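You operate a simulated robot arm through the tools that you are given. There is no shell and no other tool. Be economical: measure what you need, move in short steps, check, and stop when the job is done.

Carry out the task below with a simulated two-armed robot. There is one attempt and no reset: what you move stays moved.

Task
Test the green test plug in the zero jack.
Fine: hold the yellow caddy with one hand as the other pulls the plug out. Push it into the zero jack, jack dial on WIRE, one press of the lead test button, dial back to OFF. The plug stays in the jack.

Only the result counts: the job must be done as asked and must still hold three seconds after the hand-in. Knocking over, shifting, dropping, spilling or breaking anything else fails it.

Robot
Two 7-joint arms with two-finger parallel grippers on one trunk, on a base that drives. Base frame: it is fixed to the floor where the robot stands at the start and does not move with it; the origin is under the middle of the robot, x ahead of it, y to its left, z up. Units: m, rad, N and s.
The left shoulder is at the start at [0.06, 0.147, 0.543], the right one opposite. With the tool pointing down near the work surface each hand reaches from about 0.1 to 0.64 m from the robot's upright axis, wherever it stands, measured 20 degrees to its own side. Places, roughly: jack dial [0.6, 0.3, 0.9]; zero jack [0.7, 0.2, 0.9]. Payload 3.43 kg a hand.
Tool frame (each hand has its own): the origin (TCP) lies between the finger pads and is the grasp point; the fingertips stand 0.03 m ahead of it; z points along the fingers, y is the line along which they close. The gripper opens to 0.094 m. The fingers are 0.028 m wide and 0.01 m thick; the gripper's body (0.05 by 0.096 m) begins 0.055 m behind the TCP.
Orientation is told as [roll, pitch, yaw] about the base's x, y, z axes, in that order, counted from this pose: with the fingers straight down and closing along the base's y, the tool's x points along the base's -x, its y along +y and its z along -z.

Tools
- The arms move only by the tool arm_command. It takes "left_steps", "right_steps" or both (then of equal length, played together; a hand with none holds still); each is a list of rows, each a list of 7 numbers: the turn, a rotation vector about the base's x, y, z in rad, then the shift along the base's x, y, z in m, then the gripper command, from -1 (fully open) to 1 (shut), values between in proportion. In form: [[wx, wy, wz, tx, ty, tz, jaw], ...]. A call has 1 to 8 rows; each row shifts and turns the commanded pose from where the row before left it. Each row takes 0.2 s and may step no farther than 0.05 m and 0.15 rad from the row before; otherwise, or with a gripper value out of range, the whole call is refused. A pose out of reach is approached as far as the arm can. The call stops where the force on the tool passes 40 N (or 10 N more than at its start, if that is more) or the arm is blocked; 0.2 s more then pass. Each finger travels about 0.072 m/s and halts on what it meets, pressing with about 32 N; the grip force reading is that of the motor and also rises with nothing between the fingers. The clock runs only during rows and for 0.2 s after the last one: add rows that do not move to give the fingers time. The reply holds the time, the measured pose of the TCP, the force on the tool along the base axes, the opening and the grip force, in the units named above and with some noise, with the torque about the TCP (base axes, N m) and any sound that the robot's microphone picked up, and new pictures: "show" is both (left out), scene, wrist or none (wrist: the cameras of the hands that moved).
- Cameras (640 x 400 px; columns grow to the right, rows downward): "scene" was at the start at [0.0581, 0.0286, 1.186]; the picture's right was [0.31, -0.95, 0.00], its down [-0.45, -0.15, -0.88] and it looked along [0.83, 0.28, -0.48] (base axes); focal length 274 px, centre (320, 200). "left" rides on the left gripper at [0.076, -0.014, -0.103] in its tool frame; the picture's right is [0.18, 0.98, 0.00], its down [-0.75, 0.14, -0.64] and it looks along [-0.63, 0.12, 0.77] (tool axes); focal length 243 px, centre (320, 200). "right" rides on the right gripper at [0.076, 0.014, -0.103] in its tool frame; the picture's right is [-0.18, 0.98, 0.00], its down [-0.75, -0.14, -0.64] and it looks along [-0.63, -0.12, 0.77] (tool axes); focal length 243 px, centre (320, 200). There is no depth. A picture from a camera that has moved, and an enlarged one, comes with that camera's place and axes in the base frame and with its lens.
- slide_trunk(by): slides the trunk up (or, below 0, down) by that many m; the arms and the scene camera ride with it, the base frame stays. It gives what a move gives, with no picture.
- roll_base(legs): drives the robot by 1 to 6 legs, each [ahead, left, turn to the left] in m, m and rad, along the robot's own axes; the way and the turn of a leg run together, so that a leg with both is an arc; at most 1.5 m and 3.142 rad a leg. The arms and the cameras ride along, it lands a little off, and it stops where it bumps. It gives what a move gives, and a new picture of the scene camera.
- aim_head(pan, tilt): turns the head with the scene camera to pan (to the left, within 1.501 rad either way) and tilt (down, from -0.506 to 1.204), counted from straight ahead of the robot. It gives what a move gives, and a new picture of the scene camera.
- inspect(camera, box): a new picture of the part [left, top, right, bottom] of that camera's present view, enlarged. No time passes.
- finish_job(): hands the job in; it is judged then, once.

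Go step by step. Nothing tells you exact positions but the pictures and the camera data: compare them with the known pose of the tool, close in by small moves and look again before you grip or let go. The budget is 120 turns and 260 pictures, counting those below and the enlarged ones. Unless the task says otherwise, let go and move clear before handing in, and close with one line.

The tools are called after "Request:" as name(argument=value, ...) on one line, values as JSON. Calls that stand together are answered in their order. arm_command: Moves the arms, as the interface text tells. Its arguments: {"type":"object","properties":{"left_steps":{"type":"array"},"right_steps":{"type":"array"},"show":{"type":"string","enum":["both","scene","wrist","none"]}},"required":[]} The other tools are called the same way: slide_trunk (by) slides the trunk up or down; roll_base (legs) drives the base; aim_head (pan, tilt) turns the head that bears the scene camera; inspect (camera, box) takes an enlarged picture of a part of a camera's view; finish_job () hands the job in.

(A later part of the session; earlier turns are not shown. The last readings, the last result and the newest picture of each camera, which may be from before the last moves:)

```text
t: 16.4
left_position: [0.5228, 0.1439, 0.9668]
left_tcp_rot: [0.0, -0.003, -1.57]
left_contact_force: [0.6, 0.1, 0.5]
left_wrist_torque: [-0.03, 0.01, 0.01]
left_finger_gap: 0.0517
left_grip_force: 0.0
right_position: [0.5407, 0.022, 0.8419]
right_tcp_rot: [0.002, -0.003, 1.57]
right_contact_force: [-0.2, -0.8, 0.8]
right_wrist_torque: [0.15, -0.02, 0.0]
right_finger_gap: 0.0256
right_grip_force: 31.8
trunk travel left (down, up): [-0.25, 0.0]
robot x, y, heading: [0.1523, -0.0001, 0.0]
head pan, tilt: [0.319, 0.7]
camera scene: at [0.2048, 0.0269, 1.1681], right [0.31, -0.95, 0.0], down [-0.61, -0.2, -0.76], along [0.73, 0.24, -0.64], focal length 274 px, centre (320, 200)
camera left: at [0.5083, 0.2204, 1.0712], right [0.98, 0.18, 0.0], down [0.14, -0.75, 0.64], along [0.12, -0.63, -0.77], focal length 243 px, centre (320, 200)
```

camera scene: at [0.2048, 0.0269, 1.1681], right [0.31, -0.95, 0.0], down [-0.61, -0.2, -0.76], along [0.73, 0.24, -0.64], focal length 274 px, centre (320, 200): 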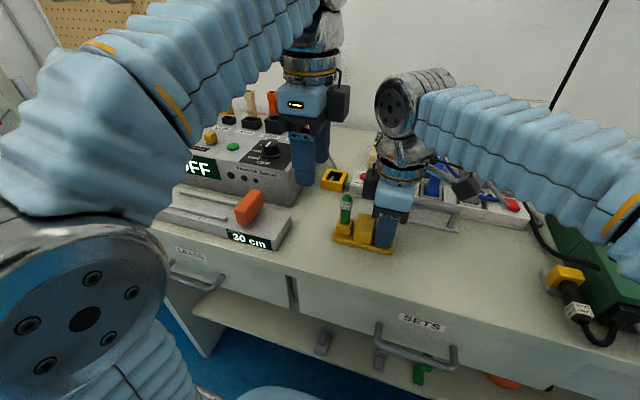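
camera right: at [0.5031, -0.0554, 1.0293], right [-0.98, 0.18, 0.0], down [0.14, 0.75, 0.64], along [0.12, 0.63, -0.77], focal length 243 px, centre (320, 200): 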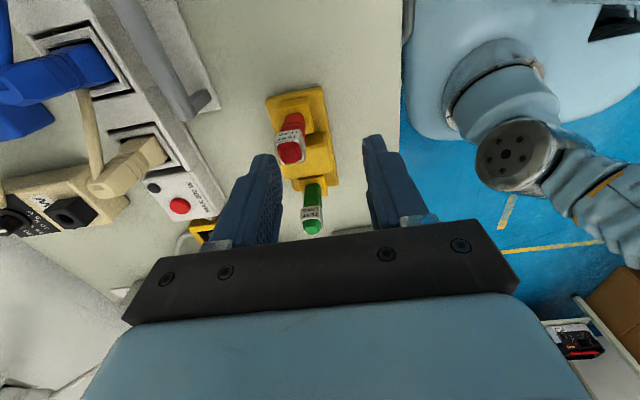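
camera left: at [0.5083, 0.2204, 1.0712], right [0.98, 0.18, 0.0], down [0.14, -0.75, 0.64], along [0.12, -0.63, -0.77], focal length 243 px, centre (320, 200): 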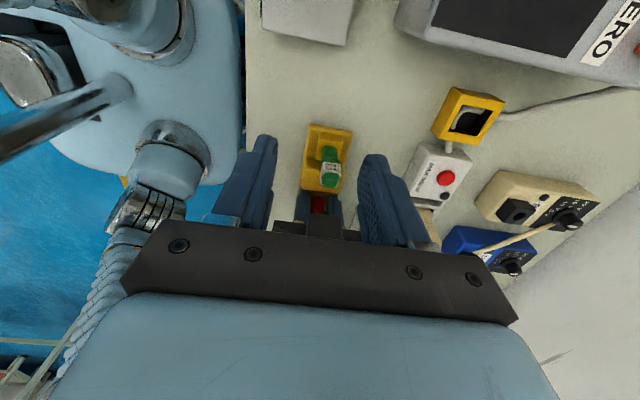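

The green plug lies between the left fingers' lines. I tilt the left hand about 10° outward so the wrists clear one another and move above the plug.

Request:
arm_command(left_steps=[[-0.085, 0, 0, 0.01, -0.005, 0, -0.1], [-0.085, 0, 0, 0.01, -0.01, -0.01, -0.1], [0, 0, 0, 0, -0.015, -0.015, -0.1], [0, 0, 0, 0, -0.015, -0.015, -0.1]], show="scene")

Request:
inspect(camera="left", box=[220, 70, 412, 220])

Request:
inspect(camera="scene", box=[310, 150, 438, 250])

```text
t: 17.4
left_position: [0.5421, 0.0972, 0.9278]
left_tcp_rot: [-0.002, -0.171, -1.569]
left_contact_force: [-0.7, 0.2, -0.9]
left_wrist_torque: [0.01, -0.01, -0.02]
left_finger_gap: 0.0517
left_grip_force: 0.0
right_position: [0.542, 0.0228, 0.8426]
right_tcp_rot: [0.002, -0.003, 1.571]
right_contact_force: [0.3, -1.0, 0.9]
right_wrist_torque: [0.13, -0.02, 0.0]
right_finger_gap: 0.0256
right_grip_force: 31.9
trunk travel left (down, up): [-0.25, 0.0]
robot x, y, heading: [0.1497, -0.003, 0.001]
head pan, tilt: [0.319, 0.7]
camera scene: at [0.2049, 0.0268, 1.1681], right [0.31, -0.95, 0.0], down [-0.61, -0.2, -0.76], along [0.73, 0.24, -0.64], focal length 274 px, centre (320, 200)
```

scene: 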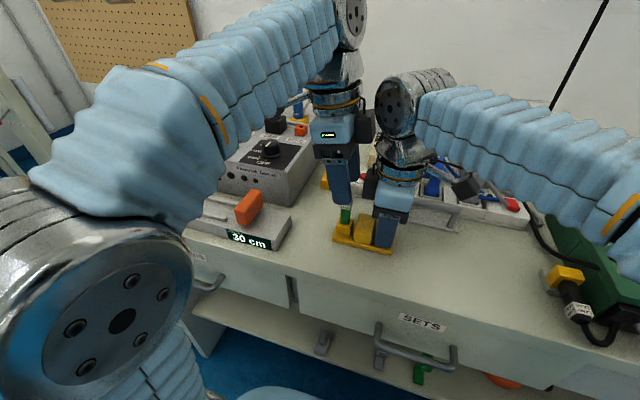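

```text
2.67 times, centred on (316, 145) of left
camera zoom: at [0.5288, 0.1901, 1.0176], right [0.98, 0.18, -0.03], down [0.14, -0.63, 0.76], along [0.12, -0.75, -0.65], focal length 647 px, centre (331, 347)
```

zoom: 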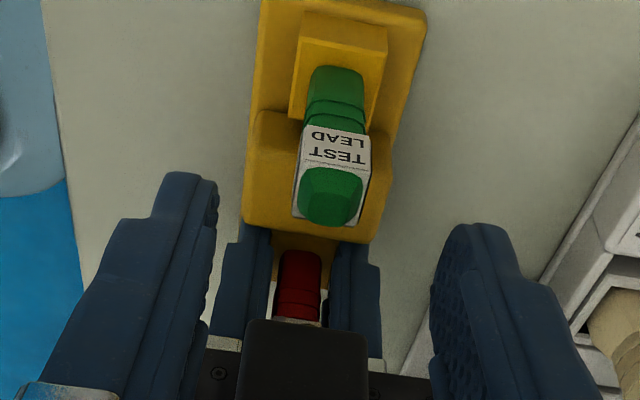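

```text
4.00 times, centred on (374, 200) of scene
camera zoom: at [0.2049, 0.0268, 1.1681], right [0.31, -0.95, 0.0], down [-0.61, -0.2, -0.76], along [0.73, 0.24, -0.64], focal length 1096 px, centre (104, 200)
```

zoom: 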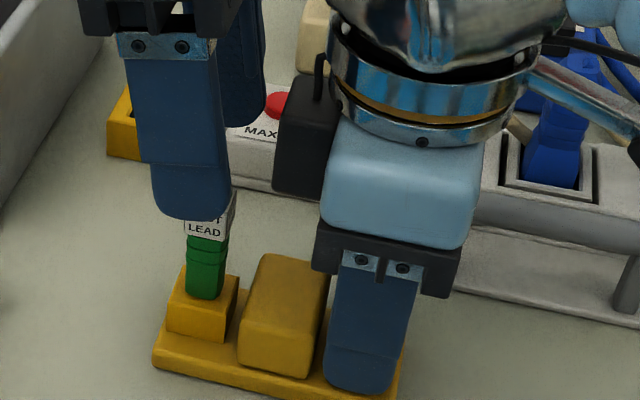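

Request:
arm_command(left_steps=[[0, 0, 0, 0.001, -0.003, -0.015, -0.1], [0, 0, 0, 0, 0, -0.015, -0.1], [0, 0, 0, 0, 0, -0.015, -0.1]], show="none")

Request:
inspect(camera="left", box=[220, 70, 412, 220])

Request:
inspect(camera="scene", box=[310, 150, 438, 250])

```text
t: 18.2
left_position: [0.5437, 0.0943, 0.8828]
left_tcp_rot: [0.0, -0.172, -1.571]
left_contact_force: [-0.4, -0.7, -0.2]
left_wrist_torque: [-0.01, -0.01, -0.02]
left_finger_gap: 0.0519
left_grip_force: 0.0
right_position: [0.5418, 0.0215, 0.8428]
right_tcp_rot: [0.001, 0.0, 1.572]
right_contact_force: [-0.5, -0.5, 1.4]
right_wrist_torque: [-0.02, -0.04, 0.02]
right_finger_gap: 0.0255
right_grip_force: 31.4
trunk travel left (down, up): [-0.25, 0.0]
robot x, y, heading: [0.1518, -0.0009, -0.002]
head pan, tilt: [0.319, 0.7]
```

```text
2.67 times, centred on (316, 145) of left
camera zoom: at [0.5293, 0.1881, 0.9719], right [0.98, 0.18, -0.03], down [0.14, -0.63, 0.76], along [0.12, -0.75, -0.65], focal length 647 px, centre (331, 347)
```

zoom: 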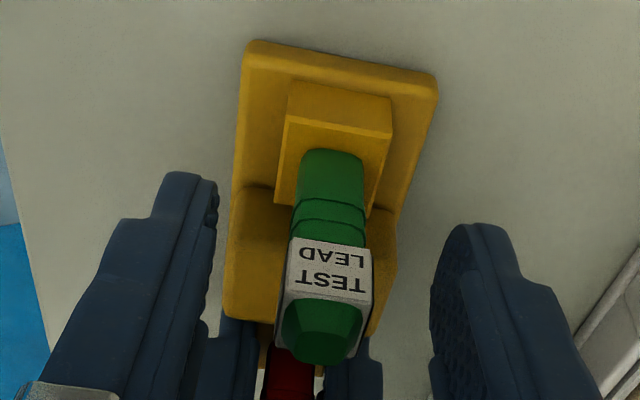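

```text
4.00 times, centred on (374, 200) of scene
camera zoom: at [0.205, 0.0267, 1.1681], right [0.31, -0.95, 0.0], down [-0.61, -0.2, -0.76], along [0.73, 0.24, -0.64], focal length 1096 px, centre (104, 200)
```

zoom: 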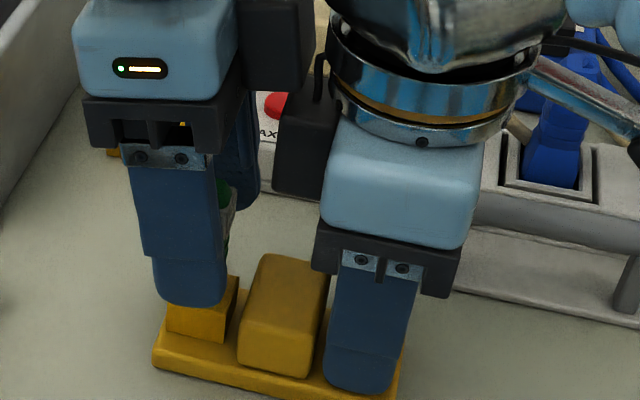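

Request:
arm_command(left_steps=[[0, 0, 0, 0, -0.001, -0.01, -0.1], [0, 0, 0, 0, -0.001, -0.008, -0.1], [0, 0, 0, 0, 0, 0, 0.3], [0, 0, 0, 0, 0, 0, 0.9], [0, 0, 0, 0, 0, 0, 0.9], [0, 0, 0, 0, 0, 0, 0.9]], show="none")

Request:
inspect(camera="left", box=[220, 70, 412, 220])

Request:
inspect(camera="scene", box=[310, 150, 438, 250])

```text
t: 18.8
left_position: [0.5441, 0.0945, 0.8713]
left_tcp_rot: [0.006, -0.178, -1.571]
left_contact_force: [-2.1, 2.8, 13.4]
left_wrist_torque: [-0.52, 0.12, -0.09]
left_finger_gap: 0.0517
left_grip_force: 0.0
right_position: [0.5412, 0.0217, 0.8418]
right_tcp_rot: [0.001, 0.003, 1.57]
right_contact_force: [0.1, 1.8, 5.1]
right_wrist_torque: [-0.62, 0.01, -0.11]
right_finger_gap: 0.0256
right_grip_force: 31.5
trunk travel left (down, up): [-0.25, 0.0]
robot x, y, heading: [0.1499, -0.0006, 0.001]
head pan, tilt: [0.319, 0.7]
stopped in row 2 (left hand): the force on the tool passed its limit at 56 N (the readings are from after the stop); the commanded pose is now the measured one
```

```text
2.67 times, centred on (316, 145) of left
camera zoom: at [0.5285, 0.1872, 0.9609], right [0.98, 0.18, -0.03], down [0.14, -0.63, 0.77], along [0.12, -0.76, -0.64], focal length 647 px, centre (331, 347)
```

zoom: 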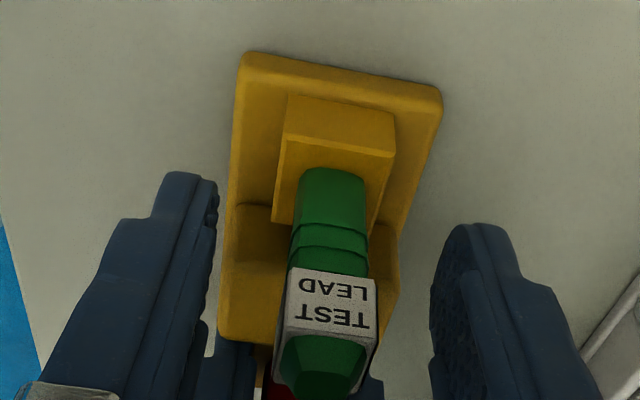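

```text
4.00 times, centred on (374, 200) of scene
camera zoom: at [0.204, 0.0272, 1.1684], right [0.31, -0.95, 0.0], down [-0.61, -0.2, -0.77], along [0.73, 0.24, -0.64], focal length 1096 px, centre (104, 200)
```

zoom: 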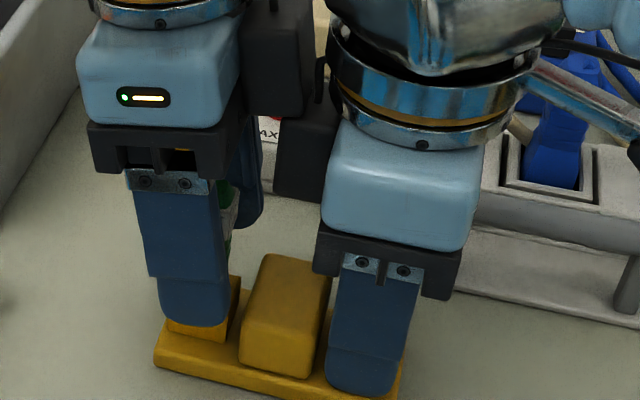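

The left hand met something at about z=0.871: the sensor boxes on the inner sides of the two wrists touch. This height already covers the plug's collar, so I back off 4 mm and check before closing.

Request:
arm_command(left_steps=[[0, 0, 0, 0, 0, 0.004, -0.1], [0, 0, 0, 0, 0, 0, -0.1]], show="none")

Request:
inspect(camera="scene", box=[310, 100, 438, 180])

Request:
inspect(camera="left", box=[220, 70, 412, 220])

```text
t: 19.4
left_position: [0.5427, 0.0933, 0.8747]
left_tcp_rot: [0.007, -0.179, -1.571]
left_contact_force: [-0.6, -0.7, -0.3]
left_wrist_torque: [0.03, 0.04, -0.02]
left_finger_gap: 0.0518
left_grip_force: 0.1
right_position: [0.5419, 0.0216, 0.8422]
right_tcp_rot: [0.003, 0.003, 1.57]
right_contact_force: [-2.8, 1.4, 16.4]
right_wrist_torque: [-0.29, 0.01, -0.02]
right_finger_gap: 0.0254
right_grip_force: 32.1
trunk travel left (down, up): [-0.25, 0.0]
robot x, y, heading: [0.1518, 0.0002, 0.002]
head pan, tilt: [0.319, 0.7]
```

```text
5.00 times, centred on (374, 140) of scene
camera zoom: at [0.2041, 0.027, 1.1682], right [0.31, -0.95, 0.0], down [-0.61, -0.2, -0.77], along [0.73, 0.24, -0.64], focal length 1370 px, centre (50, 500)
```

zoom: 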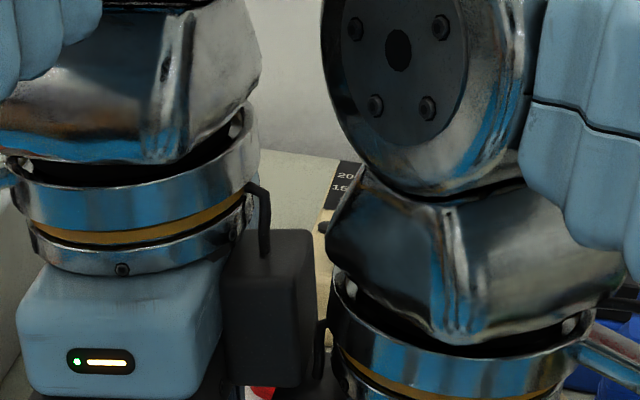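

```text
2.67 times, centred on (316, 145) of left
camera zoom: at [0.5283, 0.1866, 0.9643], right [0.98, 0.18, -0.03], down [0.14, -0.63, 0.77], along [0.12, -0.76, -0.64], focal length 647 px, centre (331, 347)
```

zoom: 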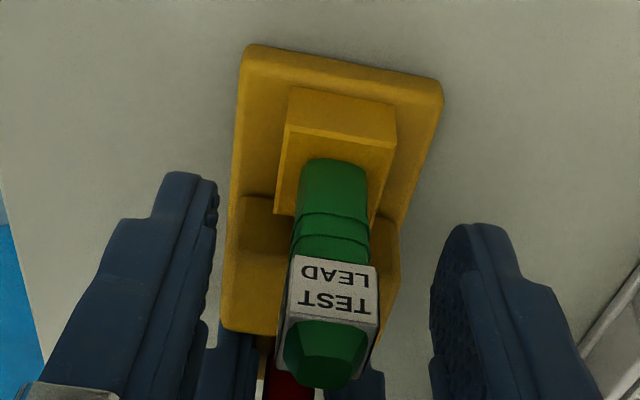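

Request:
arm_command(left_steps=[[0, 0, 0, 0, 0, 0, 0.3], [0, 0, 0, 0, 0, 0, 0.9], [0, 0, 0, 0, 0, 0, 0.9], [0, 0, 0, 0, 0, 0, 0.9]], show="none")

Request:
inspect(camera="scene", box=[310, 150, 438, 250])

Request:
inspect(camera="left", box=[220, 70, 412, 220])

```text
t: 20.4
left_position: [0.5429, 0.094, 0.8749]
left_tcp_rot: [0.005, -0.177, -1.57]
left_contact_force: [-6.2, 0.0, -0.2]
left_wrist_torque: [-0.06, 0.37, -0.03]
left_finger_gap: 0.015
left_grip_force: 31.8
right_position: [0.5414, 0.0207, 0.8419]
right_tcp_rot: [0.001, 0.004, 1.568]
right_contact_force: [4.3, 2.9, 22.7]
right_wrist_torque: [-0.15, -0.15, -0.38]
right_finger_gap: 0.0254
right_grip_force: 32.0
trunk travel left (down, up): [-0.25, 0.0]
robot x, y, heading: [0.1535, -0.0002, 0.0]
head pan, tilt: [0.319, 0.7]
```

```text
4.00 times, centred on (374, 200) of scene
camera zoom: at [0.2038, 0.027, 1.1682], right [0.31, -0.95, 0.0], down [-0.61, -0.2, -0.77], along [0.73, 0.24, -0.64], focal length 1096 px, centre (104, 200)
```

zoom: 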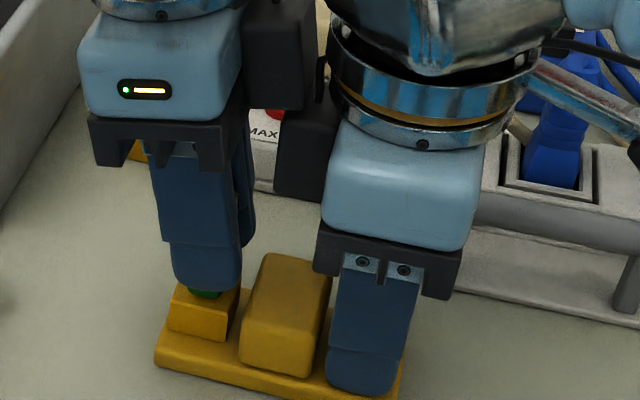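

```text
2.67 times, centred on (316, 145) of left
camera zoom: at [0.528, 0.1865, 0.9643], right [0.98, 0.18, -0.03], down [0.14, -0.63, 0.77], along [0.12, -0.76, -0.64], focal length 647 px, centre (331, 347)
```

zoom: 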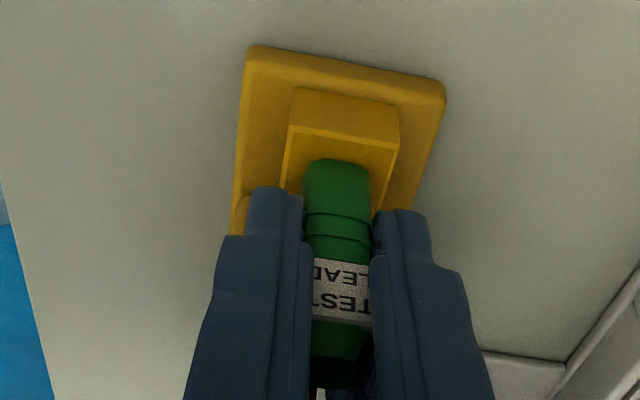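

The plug is gripped (15 mm). I pull straight up in small steps while the right hand holds the caddy.

Request:
arm_command(left_steps=[[0, 0, 0, 0, 0, 0.004, 0.9], [0, 0, 0, 0, 0, 0.004, 0.9], [0, 0, 0, 0, 0, 0.004, 0.9], [0, 0, 0, 0, 0, 0.004, 0.9], [0, 0, 0, 0, 0, 0.004, 0.9], [0, 0, 0, 0, 0, 0.004, 0.9]], show="none")

Request:
inspect(camera="scene", box=[310, 150, 438, 250])

Request:
inspect(camera="left", box=[220, 70, 412, 220])

```text
t: 21.8
left_position: [0.5441, 0.0934, 0.8993]
left_tcp_rot: [0.007, -0.177, -1.57]
left_contact_force: [-0.2, 0.3, -0.7]
left_wrist_torque: [0.0, 0.01, 0.0]
left_finger_gap: 0.0148
left_grip_force: 32.3
right_position: [0.5414, 0.0215, 0.8416]
right_tcp_rot: [0.001, 0.001, 1.569]
right_contact_force: [4.4, 1.7, 31.0]
right_wrist_torque: [0.17, -0.2, -0.13]
right_finger_gap: 0.0255
right_grip_force: 32.6
trunk travel left (down, up): [-0.25, 0.0]
robot x, y, heading: [0.1535, 0.0016, -0.0]
head pan, tilt: [0.319, 0.7]
```

```text
4.00 times, centred on (374, 200) of scene
camera zoom: at [0.204, 0.0268, 1.1682], right [0.31, -0.95, 0.0], down [-0.61, -0.2, -0.77], along [0.73, 0.24, -0.64], focal length 1096 px, centre (104, 200)
```

zoom: 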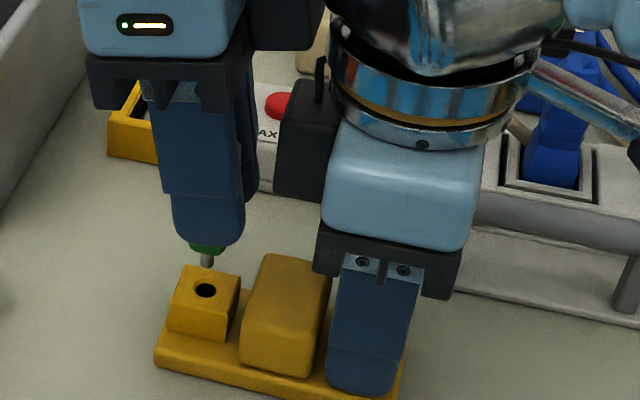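

```text
2.67 times, centred on (316, 145) of left
camera zoom: at [0.5288, 0.1872, 0.9885], right [0.98, 0.18, -0.03], down [0.14, -0.63, 0.77], along [0.12, -0.76, -0.64], focal length 647 px, centre (331, 347)
```

zoom: 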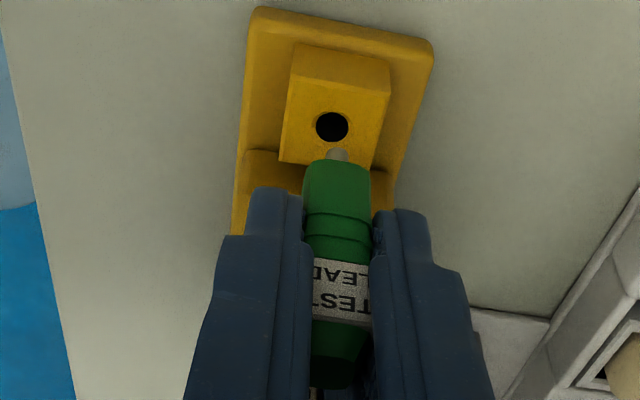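

The plug is out, with a round pin about 12 mm long. I lift it clear and ease the right hand's down-pressure.

Request:
arm_command(left_steps=[[0, 0, 0, 0, 0.0, 0.02, 0.9], [0, 0, 0, 0, 0.01, 0.02, 0.9], [0, 0, 0, 0, 0.02, 0.03, 0.9], [0, 0, 0, 0, 0.02, 0.02, 0.9]], right_steps=[[0, 0, 0, 0, 0, 0, 0.8], [0, 0, 0, 0, 0, 0, 0.8], [0, 0, 0, 0, 0, 0.001, 0.8], [0, 0, 0, 0, 0, 0, 0.8]], show="none")

```text
t: 22.8
left_position: [0.5423, 0.1454, 0.9881]
left_tcp_rot: [0.007, -0.178, -1.57]
left_contact_force: [0.2, -1.1, -0.3]
left_wrist_torque: [-0.02, -0.03, 0.0]
left_finger_gap: 0.0151
left_grip_force: 31.9
right_position: [0.5417, 0.0216, 0.8418]
right_tcp_rot: [0.003, 0.002, 1.568]
right_contact_force: [5.2, 1.0, 23.5]
right_wrist_torque: [0.44, -0.38, -0.16]
right_finger_gap: 0.0256
right_grip_force: 32.2
trunk travel left (down, up): [-0.25, 0.0]
robot x, y, heading: [0.1517, -0.0012, -0.004]
head pan, tilt: [0.319, 0.7]
```

Request:
arm_command(right_steps=[[0, 0, 0, 0, 0, 0.001, 0.8], [0, 0, 0, 0, 0, 0.001, 0.8], [0, 0, 0, 0, 0, 0, 0.8]], show="none")

```text
t: 23.6
left_position: [0.5428, 0.1444, 0.9874]
left_tcp_rot: [0.003, -0.181, -1.571]
left_contact_force: [0.6, -0.2, -0.1]
left_wrist_torque: [-0.01, -0.01, 0.04]
left_finger_gap: 0.0151
left_grip_force: 31.7
right_position: [0.5418, 0.0214, 0.8427]
right_tcp_rot: [0.007, 0.007, 1.567]
right_contact_force: [-0.5, 0.8, -0.6]
right_wrist_torque: [-0.03, -0.01, 0.03]
right_finger_gap: 0.0257
right_grip_force: 31.6
trunk travel left (down, up): [-0.25, 0.0]
robot x, y, heading: [0.1541, -0.0039, -0.005]
head pan, tilt: [0.319, 0.7]
```

The right hand is unloaded now. I open it and lift it straight off the caddy.

Request:
arm_command(right_steps=[[0, 0, 0, 0, 0, 0, 0.3], [0, 0, 0, 0, 0, 0, -0.1], [0, 0, 0, 0, 0, 0, -0.1], [0, 0, 0, 0, 0, 0.01, -0.1], [0, 0, 0, 0, 0, 0.02, -0.1], [0, 0, 0, 0, 0, 0.03, -0.1], [0, 0, 0, 0, 0, 0.03, -0.1]], show="none")

Request:
arm_command(right_steps=[[0, 0, 0, -0.01, 0, 0.03, -0.1], [0, 0, 0, -0.02, -0.03, 0.01, -0.1], [0, 0, 0, -0.02, -0.04, 0, -0.1], [0, 0, 0, -0.02, -0.04, 0, -0.1], [0, 0, 0, -0.02, -0.04, 0, -0.1], [0, 0, 0, -0.02, -0.04, 0, -0.1]], show="scene")

Request:
inspect(camera="scene", box=[180, 80, 420, 260])

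```text
t: 25.2
left_position: [0.5412, 0.145, 0.9886]
left_tcp_rot: [0.006, -0.178, -1.571]
left_contact_force: [0.4, -0.3, -1.5]
left_wrist_torque: [-0.02, 0.04, -0.01]
left_finger_gap: 0.015
left_grip_force: 31.9
right_position: [0.5423, 0.0211, 0.935]
right_tcp_rot: [0.007, 0.005, 1.57]
right_contact_force: [0.4, -0.1, 0.9]
right_wrist_torque: [0.0, -0.02, -0.01]
right_finger_gap: 0.0519
right_grip_force: 0.0
trunk travel left (down, up): [-0.25, 0.0]
robot x, y, heading: [0.1542, -0.0007, -0.001]
head pan, tilt: [0.319, 0.7]
```

```text
t: 26.6
left_position: [0.5431, 0.1449, 0.9874]
left_tcp_rot: [0.006, -0.178, -1.571]
left_contact_force: [0.4, -0.1, -0.3]
left_wrist_torque: [0.0, 0.01, -0.01]
left_finger_gap: 0.0151
left_grip_force: 32.2
right_position: [0.432, -0.1677, 0.9743]
right_tcp_rot: [0.005, 0.004, 1.571]
right_contact_force: [1.0, -0.4, 0.7]
right_wrist_torque: [0.0, 0.01, -0.03]
right_finger_gap: 0.0519
right_grip_force: 0.2
trunk travel left (down, up): [-0.25, 0.0]
robot x, y, heading: [0.1576, 0.0009, 0.001]
head pan, tilt: [0.319, 0.7]
camera scene: at [0.2052, 0.027, 1.168], right [0.31, -0.95, 0.0], down [-0.61, -0.2, -0.76], along [0.73, 0.24, -0.64], focal length 274 px, centre (320, 200)
```

scene: 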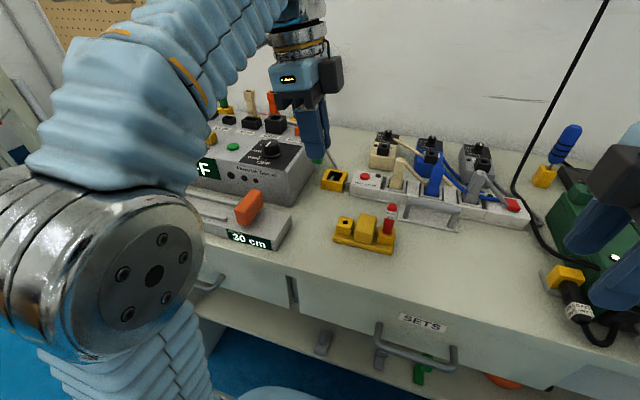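

```text
2.22 times, centred on (300, 170) of scene
camera zoom: at [0.2052, 0.027, 1.168], right [0.31, -0.95, 0.0], down [-0.61, -0.2, -0.76], along [0.73, 0.24, -0.64], focal length 609 px, centre (364, 267)
```

zoom: 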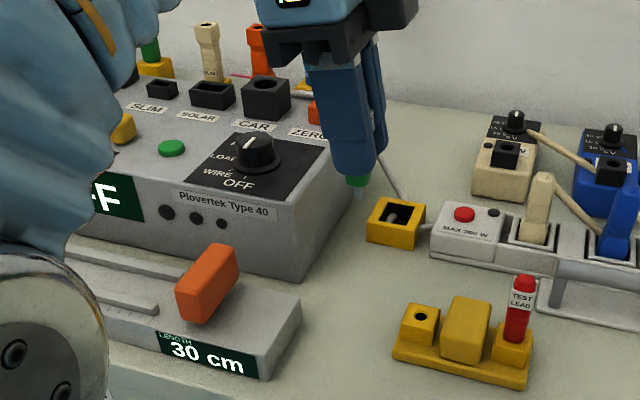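

The caddy stands as before with the red plug in it. I carry the green plug high toward the zero jack, estimated roughly near (0.72, 0.24), and look with the wrist camera.

Request:
arm_command(left_steps=[[0, 0, 0, 0.0, 0.01, 0.015, 0.9], [0, 0, 0, 0.025, 0.015, 0.0, 0.9], [0, 0, 0, 0.03, 0.015, 0.0, 0.9], [0, 0, 0, 0.03, 0.015, 0.0, 0.9], [0, 0, 0, 0.03, 0.015, 0.0, 0.9]], show="both")

Request:
inspect(camera="scene", box=[180, 80, 372, 200])

Request:
inspect(camera="left", box=[220, 70, 412, 220])

```text
t: 27.8
left_position: [0.6304, 0.2057, 0.964]
left_tcp_rot: [0.008, -0.178, -1.571]
left_contact_force: [0.6, 0.2, 0.1]
left_wrist_torque: [-0.03, 0.0, -0.01]
left_finger_gap: 0.0153
left_grip_force: 32.1
left hand out of reach, approached as far as the arm can: row 3, 4, 5
right_position: [0.4327, -0.168, 0.9748]
right_tcp_rot: [0.004, 0.005, 1.57]
right_contact_force: [-0.9, -0.7, -0.8]
right_wrist_torque: [0.01, -0.02, 0.0]
right_finger_gap: 0.0515
right_grip_force: 0.1
trunk travel left (down, up): [-0.25, 0.0]
robot x, y, heading: [0.1555, 0.004, -0.001]
head pan, tilt: [0.319, 0.7]
camera scene: at [0.2048, 0.0267, 1.1681], right [0.31, -0.95, 0.0], down [-0.61, -0.2, -0.76], along [0.73, 0.24, -0.64], focal length 274 px, centre (320, 200)
camera left: at [0.6162, 0.2988, 1.0545], right [0.98, 0.18, -0.02], down [0.14, -0.63, 0.77], along [0.12, -0.76, -0.64], focal length 243 px, centre (320, 200)
```

scene: 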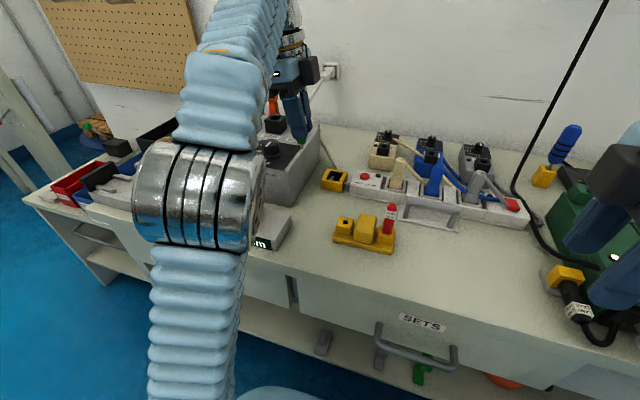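
left: 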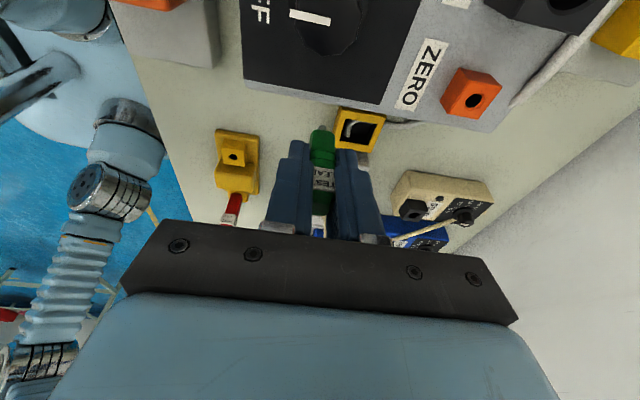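

```text
3.33 times, centred on (276, 140) of scene
camera zoom: at [0.2048, 0.0267, 1.1681], right [0.31, -0.95, 0.0], down [-0.61, -0.2, -0.76], along [0.73, 0.24, -0.64], focal length 913 px, centre (467, 400)
```

zoom: 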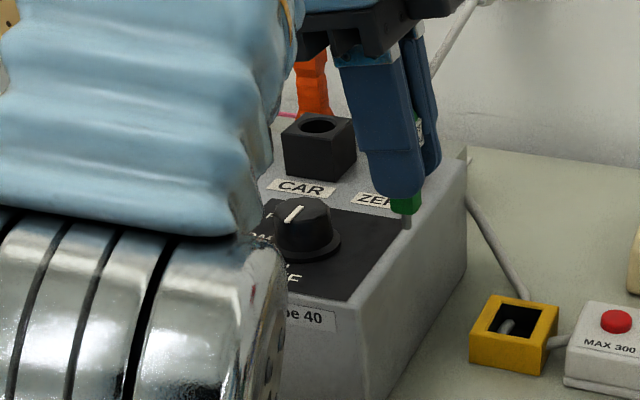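

```text
2.67 times, centred on (316, 145) of left
camera zoom: at [0.6162, 0.2988, 1.0545], right [0.98, 0.18, -0.02], down [0.14, -0.63, 0.77], along [0.12, -0.76, -0.64], focal length 647 px, centre (331, 347)
```

zoom: 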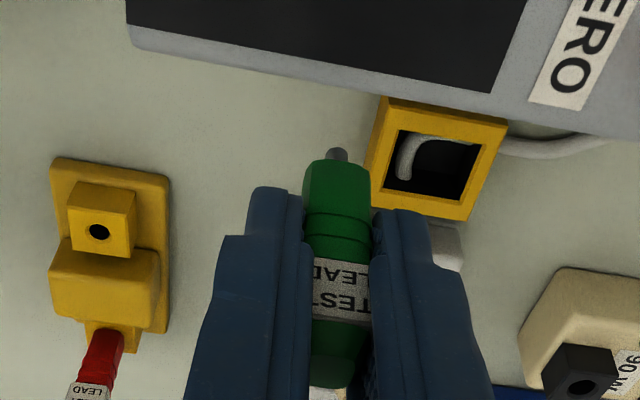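

At that height the jack is beyond the arm's reach, so the base must come nearer. I first retract the plug back and up, bring the right hand inward clear of the green machine, then drive in small legs.

Request:
arm_command(left_steps=[[0, 0, 0, -0.03, -0.01, 0.01, 0.9], [0, 0, 0, -0.03, -0.01, 0.01, 0.9], [0, 0, 0, -0.03, -0.01, 0.01, 0.9], [0, 0, 0, -0.02, 0, 0.005, 0.9]], right_steps=[[0, 0, 0, -0.01, 0.02, 0.0, -0.1], [0, 0, 0, -0.01, 0.02, 0, -0.1], [0, 0, 0, -0.01, 0.02, 0, -0.1], [0, 0, 0, 0, 0, 0, -0.1]], show="none")

Request:
roll_base(legs=[[0.04, 0, 0]])

```text
t: 28.8
left_position: [0.5199, 0.1739, 0.9998]
left_tcp_rot: [0.005, -0.179, -1.572]
left_contact_force: [0.1, -0.1, -0.6]
left_wrist_torque: [0.02, 0.01, -0.03]
left_finger_gap: 0.0152
left_grip_force: 32.2
right_position: [0.4008, -0.1089, 0.9745]
right_tcp_rot: [0.004, 0.003, 1.569]
right_contact_force: [0.9, 0.7, -0.1]
right_wrist_torque: [0.01, -0.02, 0.0]
right_finger_gap: 0.0515
right_grip_force: 0.1
trunk travel left (down, up): [-0.25, 0.0]
robot x, y, heading: [0.1548, -0.0019, 0.001]
head pan, tilt: [0.319, 0.7]
```

```text
t: 29.7
left_position: [0.5611, 0.1757, 1.0008]
left_tcp_rot: [0.005, -0.178, -1.572]
left_contact_force: [0.5, -0.7, -1.0]
left_wrist_torque: [-0.02, 0.0, 0.03]
left_finger_gap: 0.0151
left_grip_force: 32.0
right_position: [0.4412, -0.1089, 0.9742]
right_tcp_rot: [0.004, 0.004, 1.57]
right_contact_force: [0.6, -0.2, 0.3]
right_wrist_torque: [-0.02, -0.01, -0.01]
right_finger_gap: 0.0514
right_grip_force: 0.1
trunk travel left (down, up): [-0.25, 0.0]
robot x, y, heading: [0.1932, -0.0005, -0.0]
head pan, tilt: [0.319, 0.7]
camera scene: at [0.2449, 0.0268, 1.1681], right [0.31, -0.95, 0.0], down [-0.61, -0.2, -0.77], along [0.73, 0.24, -0.64], focal length 274 px, centre (320, 200)
```

scene: 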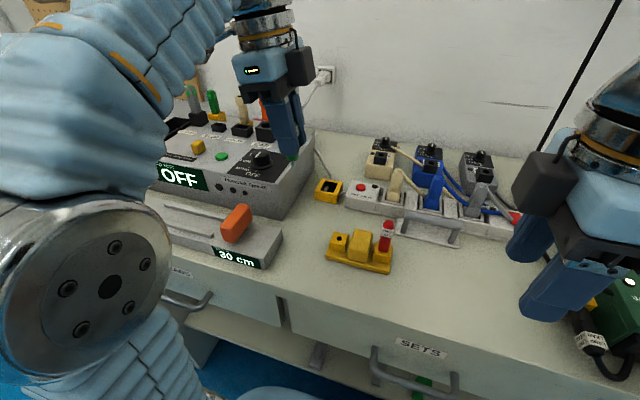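

Request:
aim_head(pan=0.0, tilt=1.2)

```text
t: 30.6
left_position: [0.5615, 0.1737, 0.999]
left_tcp_rot: [0.006, -0.179, -1.57]
left_contact_force: [-0.2, 0.2, 0.2]
left_wrist_torque: [0.02, 0.02, -0.02]
left_finger_gap: 0.0152
left_grip_force: 32.1
right_position: [0.4411, -0.1089, 0.9742]
right_tcp_rot: [0.005, 0.004, 1.57]
right_contact_force: [-0.5, -0.3, -0.4]
right_wrist_torque: [0.04, 0.0, -0.01]
right_finger_gap: 0.0517
right_grip_force: 0.1
trunk travel left (down, up): [-0.25, 0.0]
robot x, y, heading: [0.1916, 0.0014, 0.0]
head pan, tilt: [0.0, 1.201]
camera scene: at [0.2204, 0.0001, 1.1321], right [0.0, -1.0, 0.0], down [-0.93, 0.0, -0.36], along [0.36, 0.0, -0.93], focal length 274 px, centre (320, 200)
```

scene: 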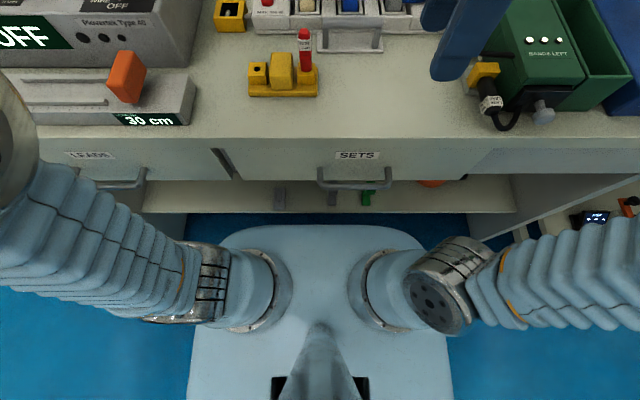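

The body front is near the shelf, so I don't want to drive much more. Turning the left hand +90° makes it lean toward the robot while the plug stays upright, which gains reach; I do that now.

Request:
arm_command(left_steps=[[0, 0, 0.15, 0, 0, 0, 0.9], [0, 0, 0.15, 0, 0, 0, 0.9], [0, 0, 0.15, 0, 0, 0, 0.9], [0, 0, 0.15, 0, 0, 0, 0.9], [0, 0, 0.15, 0, 0, 0, 0.9], [0, 0, 0.15, 0, 0, 0, 0.9], [0, 0, 0.15, 0, 0, 0, 0.9], [0, 0, 0.15, 0, 0, 0, 0.9]], show="none")

Request:
arm_command(left_steps=[[0, 0, 0.15, 0, 0, 0, 0.9], [0, 0, 0.15, 0, 0, 0, 0.9], [0, 0, 0.071, 0, 0, 0, 0.9], [0, 0, 0, 0.02, 0.01, 0, 0.9], [0, 0, 0, 0.02, 0.01, 0, 0.9], [0, 0, 0, 0.02, 0.01, 0, 0.9]], show="wrist")

Request:
aim_head(pan=0.32, tilt=0.6)

```text
t: 32.4
left_position: [0.5612, 0.1757, 1.0006]
left_tcp_rot: [0.003, -0.179, -0.37]
left_contact_force: [-0.1, 0.1, -0.2]
left_wrist_torque: [-0.02, -0.01, 0.01]
left_finger_gap: 0.015
left_grip_force: 31.6
right_position: [0.442, -0.1086, 0.9739]
right_tcp_rot: [0.005, 0.005, 1.571]
right_contact_force: [0.3, 0.2, -0.6]
right_wrist_torque: [0.0, -0.02, -0.04]
right_finger_gap: 0.0519
right_grip_force: 0.1
trunk travel left (down, up): [-0.25, 0.0]
robot x, y, heading: [0.1959, -0.0029, -0.001]
head pan, tilt: [0.0, 1.201]
```

```text
t: 33.8
left_position: [0.6227, 0.2037, 0.9991]
left_tcp_rot: [0.008, -0.178, -0.002]
left_contact_force: [1.2, 0.0, 0.1]
left_wrist_torque: [0.0, 0.0, -0.01]
left_finger_gap: 0.0149
left_grip_force: 32.1
right_position: [0.4407, -0.1083, 0.9735]
right_tcp_rot: [0.004, 0.003, 1.569]
right_contact_force: [-0.1, 0.2, -0.3]
right_wrist_torque: [0.04, 0.01, 0.0]
right_finger_gap: 0.0516
right_grip_force: 0.1
trunk travel left (down, up): [-0.25, 0.0]
robot x, y, heading: [0.1943, 0.0009, -0.001]
head pan, tilt: [0.0, 1.201]
camera left: at [0.5285, 0.1896, 1.0888], right [-0.18, 0.98, -0.03], down [0.63, 0.14, 0.77], along [0.76, 0.12, -0.64], focal length 243 px, centre (320, 200)
```

left: 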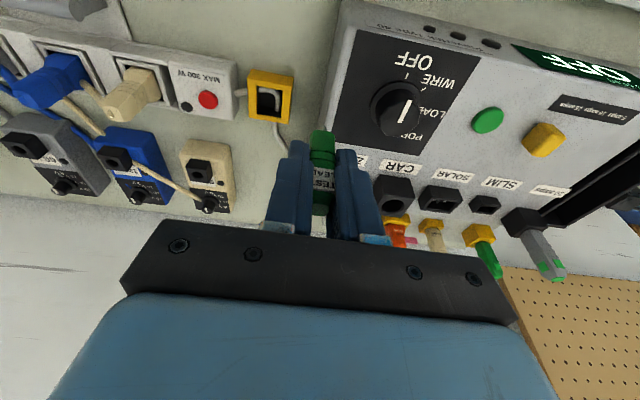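

```text
t: 34.8
left_position: [0.6201, 0.2039, 0.9987]
left_tcp_rot: [0.006, -0.178, -0.002]
left_contact_force: [-0.7, 0.3, -0.7]
left_wrist_torque: [0.0, 0.0, 0.03]
left_finger_gap: 0.0149
left_grip_force: 32.1
right_position: [0.4415, -0.1096, 0.974]
right_tcp_rot: [0.003, 0.005, 1.569]
right_contact_force: [0.9, 0.3, 0.3]
right_wrist_torque: [-0.02, -0.02, 0.0]
right_finger_gap: 0.0518
right_grip_force: 0.1
trunk travel left (down, up): [-0.25, 0.0]
robot x, y, heading: [0.1913, -0.003, 0.004]
head pan, tilt: [0.319, 0.6]
camera scene: at [0.2484, 0.0278, 1.1766], right [0.31, -0.95, 0.0], down [-0.54, -0.18, -0.82], along [0.78, 0.26, -0.57], focal length 274 px, centre (320, 200)
```

scene: 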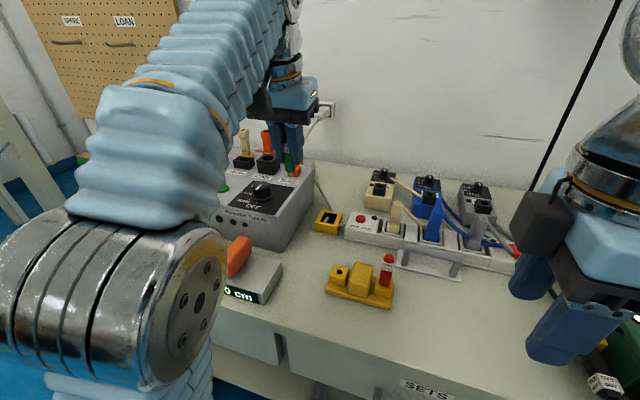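

Request:
inspect(camera="left", box=[300, 30, 556, 220])

Request:
inspect(camera="scene", box=[215, 110, 345, 210])

```text
2.11 times, centred on (428, 125) of left
camera zoom: at [0.5283, 0.1896, 1.0888], right [-0.18, 0.98, -0.03], down [0.63, 0.14, 0.77], along [0.76, 0.12, -0.64], focal length 511 px, centre (93, 358)
```

zoom: 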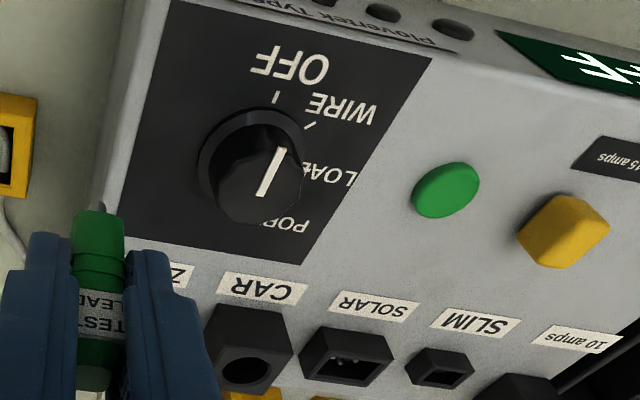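

```text
4.00 times, centred on (280, 160) of scene
camera zoom: at [0.2484, 0.0278, 1.1766], right [0.31, -0.95, 0.0], down [-0.54, -0.18, -0.82], along [0.78, 0.26, -0.57], focal length 1096 px, centre (480, 360)
```

zoom: 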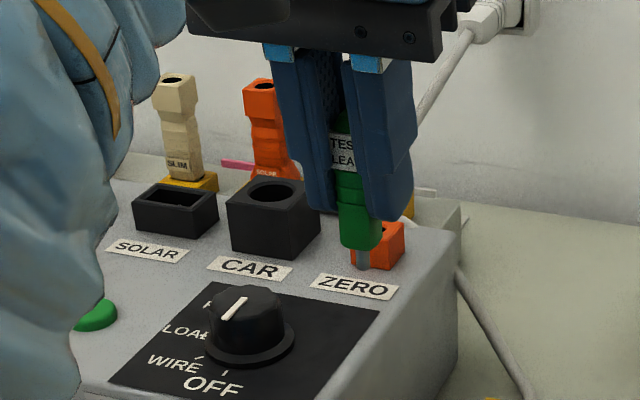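

The zero jack's hole triangulates well to about (0.721, 0.240, 0.907); the dial pointer is at OFF with WIRE about 40° clockwise from above. I move the plug toward the jack at z≈1.0.

Request:
arm_command(left_steps=[[0, 0, 0, 0.02, 0.01, 0, 0.9], [0, 0, 0, 0.02, 0.01, 0, 0.9], [0, 0, 0, 0.02, 0.01, 0, 0.9], [0, 0, 0, 0.02, 0.006, 0, 0.9]], show="none")

Request:
inspect(camera="left", box=[220, 60, 412, 210])

Request:
inspect(camera="scene", box=[215, 110, 345, 210])

```text
t: 35.8
left_position: [0.6896, 0.237, 0.9945]
left_tcp_rot: [0.006, -0.178, -0.002]
left_contact_force: [0.0, -0.5, 0.1]
left_wrist_torque: [0.01, 0.01, 0.0]
left_finger_gap: 0.015
left_grip_force: 31.9
left hand out of reach, approached as far as the arm can: row 4
right_position: [0.4412, -0.1088, 0.9744]
right_tcp_rot: [0.004, 0.004, 1.568]
right_contact_force: [-0.6, 0.5, -0.3]
right_wrist_torque: [0.01, 0.01, -0.03]
right_finger_gap: 0.0519
right_grip_force: 0.0
trunk travel left (down, up): [-0.25, 0.0]
robot x, y, heading: [0.1909, 0.0015, 0.003]
head pan, tilt: [0.319, 0.6]
```

```text
2.67 times, centred on (316, 135) of left
camera zoom: at [0.5973, 0.2222, 1.0839], right [-0.18, 0.98, -0.03], down [0.63, 0.14, 0.77], along [0.76, 0.12, -0.64], focal length 647 px, centre (331, 373)
```

zoom: 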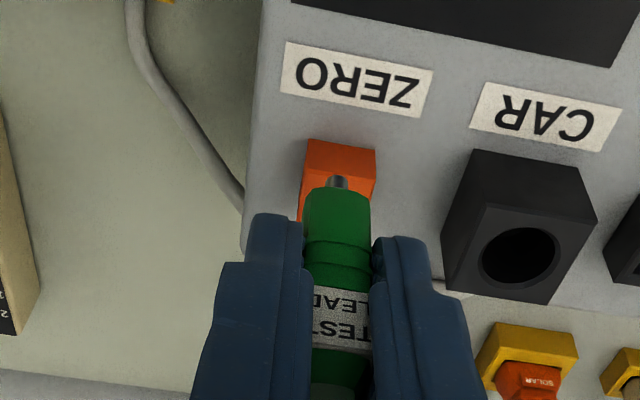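

```text
4.00 times, centred on (280, 160) of scene
camera zoom: at [0.2483, 0.0279, 1.1767], right [0.31, -0.95, 0.0], down [-0.54, -0.18, -0.83], along [0.78, 0.26, -0.56], focal length 1096 px, centre (480, 360)
```

zoom: 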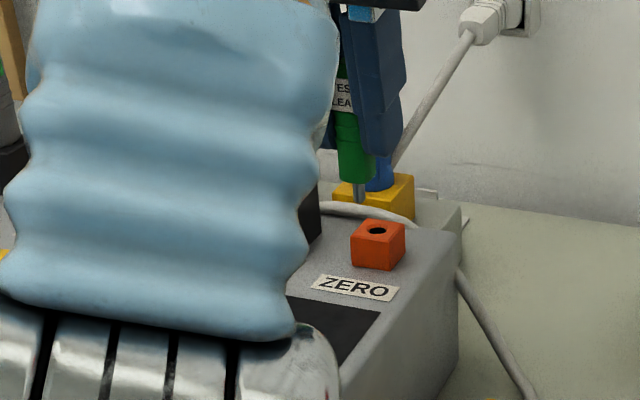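

Pin tip is at about z=0.94, roughly 30 mm short in x. Reach should improve lower down, so I lower to z≈0.978 (pin still above the jack) and extend.

Request:
arm_command(left_steps=[[0, 0, 0, 0.0, 0, -0.01, 0.9], [0, 0, 0, 0.005, 0.0, -0.01, 0.9], [0, 0, 0, 0.008, 0.002, 0, 0.9], [0, 0, 0, 0.007, 0.001, 0, 0.9]], show="none")

```text
t: 36.8
left_position: [0.7034, 0.2397, 0.9751]
left_tcp_rot: [0.006, -0.178, -0.001]
left_contact_force: [-0.4, -1.2, -0.9]
left_wrist_torque: [-0.01, 0.02, 0.04]
left_finger_gap: 0.0156
left_grip_force: 31.9
left hand out of reach, approached as far as the arm can: row 4
right_position: [0.4402, -0.1085, 0.9731]
right_tcp_rot: [0.004, 0.005, 1.569]
right_contact_force: [0.7, 0.3, 0.3]
right_wrist_torque: [-0.02, 0.02, 0.0]
right_finger_gap: 0.0516
right_grip_force: 0.1
trunk travel left (down, up): [-0.25, 0.0]
robot x, y, heading: [0.1926, -0.0005, 0.001]
head pan, tilt: [0.319, 0.6]
```

I need about 20 mm more, so I withdraw the plug 30 mm and drive the base 35 mm ahead.

Request:
arm_command(left_steps=[[0, 0, 0, -0.02, 0, 0.008, 0.9], [0, 0, 0, -0.015, 0.0, 0.005, 0.9]], show="none")

Request:
roll_base(legs=[[0.035, 0, 0]])

```text
t: 37.4
left_position: [0.6683, 0.2389, 0.9894]
left_tcp_rot: [0.005, -0.178, -0.001]
left_contact_force: [-0.1, 0.5, -0.5]
left_wrist_torque: [0.01, -0.02, -0.03]
left_finger_gap: 0.0152
left_grip_force: 32.0
right_position: [0.4414, -0.1077, 0.9742]
right_tcp_rot: [0.005, 0.003, 1.57]
right_contact_force: [0.0, 0.9, 0.3]
right_wrist_torque: [0.02, -0.03, -0.01]
right_finger_gap: 0.0517
right_grip_force: 0.0
trunk travel left (down, up): [-0.25, 0.0]
robot x, y, heading: [0.1897, 0.0, 0.001]
head pan, tilt: [0.319, 0.6]
```

```text
t: 38.3
left_position: [0.7045, 0.2388, 0.9889]
left_tcp_rot: [0.005, -0.178, 0.002]
left_contact_force: [0.7, -0.8, -0.7]
left_wrist_torque: [0.04, 0.01, 0.0]
left_finger_gap: 0.0152
left_grip_force: 32.1
right_position: [0.4767, -0.1092, 0.9733]
right_tcp_rot: [0.003, 0.004, 1.569]
right_contact_force: [0.7, -1.2, 0.6]
right_wrist_torque: [-0.02, -0.02, 0.01]
right_finger_gap: 0.0516
right_grip_force: 0.0
trunk travel left (down, up): [-0.25, 0.0]
robot x, y, heading: [0.2286, -0.0004, 0.001]
head pan, tilt: [0.319, 0.6]
camera scene: at [0.2841, 0.0279, 1.1767], right [0.31, -0.95, 0.0], down [-0.54, -0.18, -0.83], along [0.78, 0.26, -0.56], focal length 274 px, centre (320, 200)
```

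scene: 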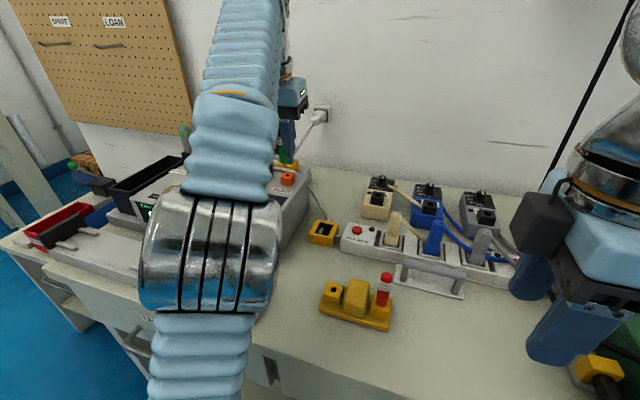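

Driven without a bump. I now move above the jack and check the alignment from both cameras.

Request:
arm_command(left_steps=[[0, 0, 0, 0.008, 0, -0.005, 0.9], [0, 0, 0, 0.008, 0.001, -0.004, 0.9], [0, 0, 0, 0, 0, 0, 0.9]], show="none")

Request:
inspect(camera="left", box=[250, 80, 410, 200])

Request:
inspect(camera="scene", box=[240, 130, 336, 205])

```text
t: 39.1
left_position: [0.7219, 0.2397, 0.9807]
left_tcp_rot: [0.005, -0.177, 0.001]
left_contact_force: [0.3, 0.1, 0.1]
left_wrist_torque: [-0.01, 0.0, -0.01]
left_finger_gap: 0.015
left_grip_force: 31.8
right_position: [0.4776, -0.1099, 0.974]
right_tcp_rot: [0.003, 0.003, 1.57]
right_contact_force: [-0.2, -0.5, 0.6]
right_wrist_torque: [0.03, 0.0, 0.02]
right_finger_gap: 0.0515
right_grip_force: 0.0
trunk travel left (down, up): [-0.25, 0.0]
robot x, y, heading: [0.2309, -0.0008, -0.005]
head pan, tilt: [0.319, 0.6]
```

```text
3.33 times, centred on (330, 140) of left
camera zoom: at [0.6282, 0.2249, 1.0695], right [-0.18, 0.98, -0.03], down [0.63, 0.14, 0.77], along [0.76, 0.12, -0.64], focal length 809 px, centre (287, 400)
```

zoom: 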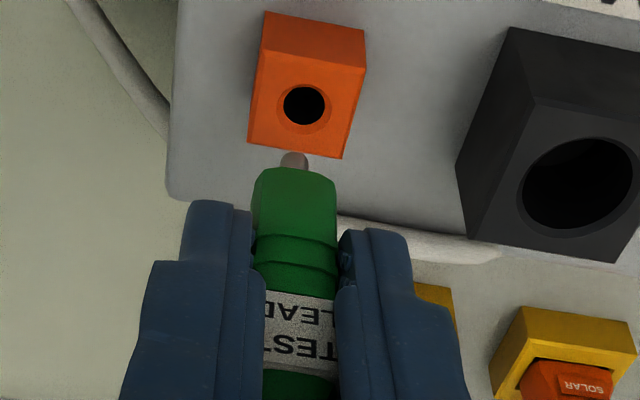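

```text
5.33 times, centred on (288, 168) of scene
camera zoom: at [0.2844, 0.0279, 1.1767], right [0.31, -0.95, 0.0], down [-0.54, -0.18, -0.82], along [0.78, 0.26, -0.57], focal length 1461 px, centre (491, 373)
```

zoom: 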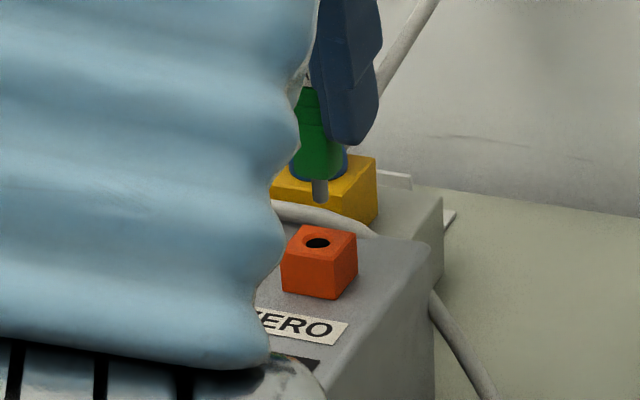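

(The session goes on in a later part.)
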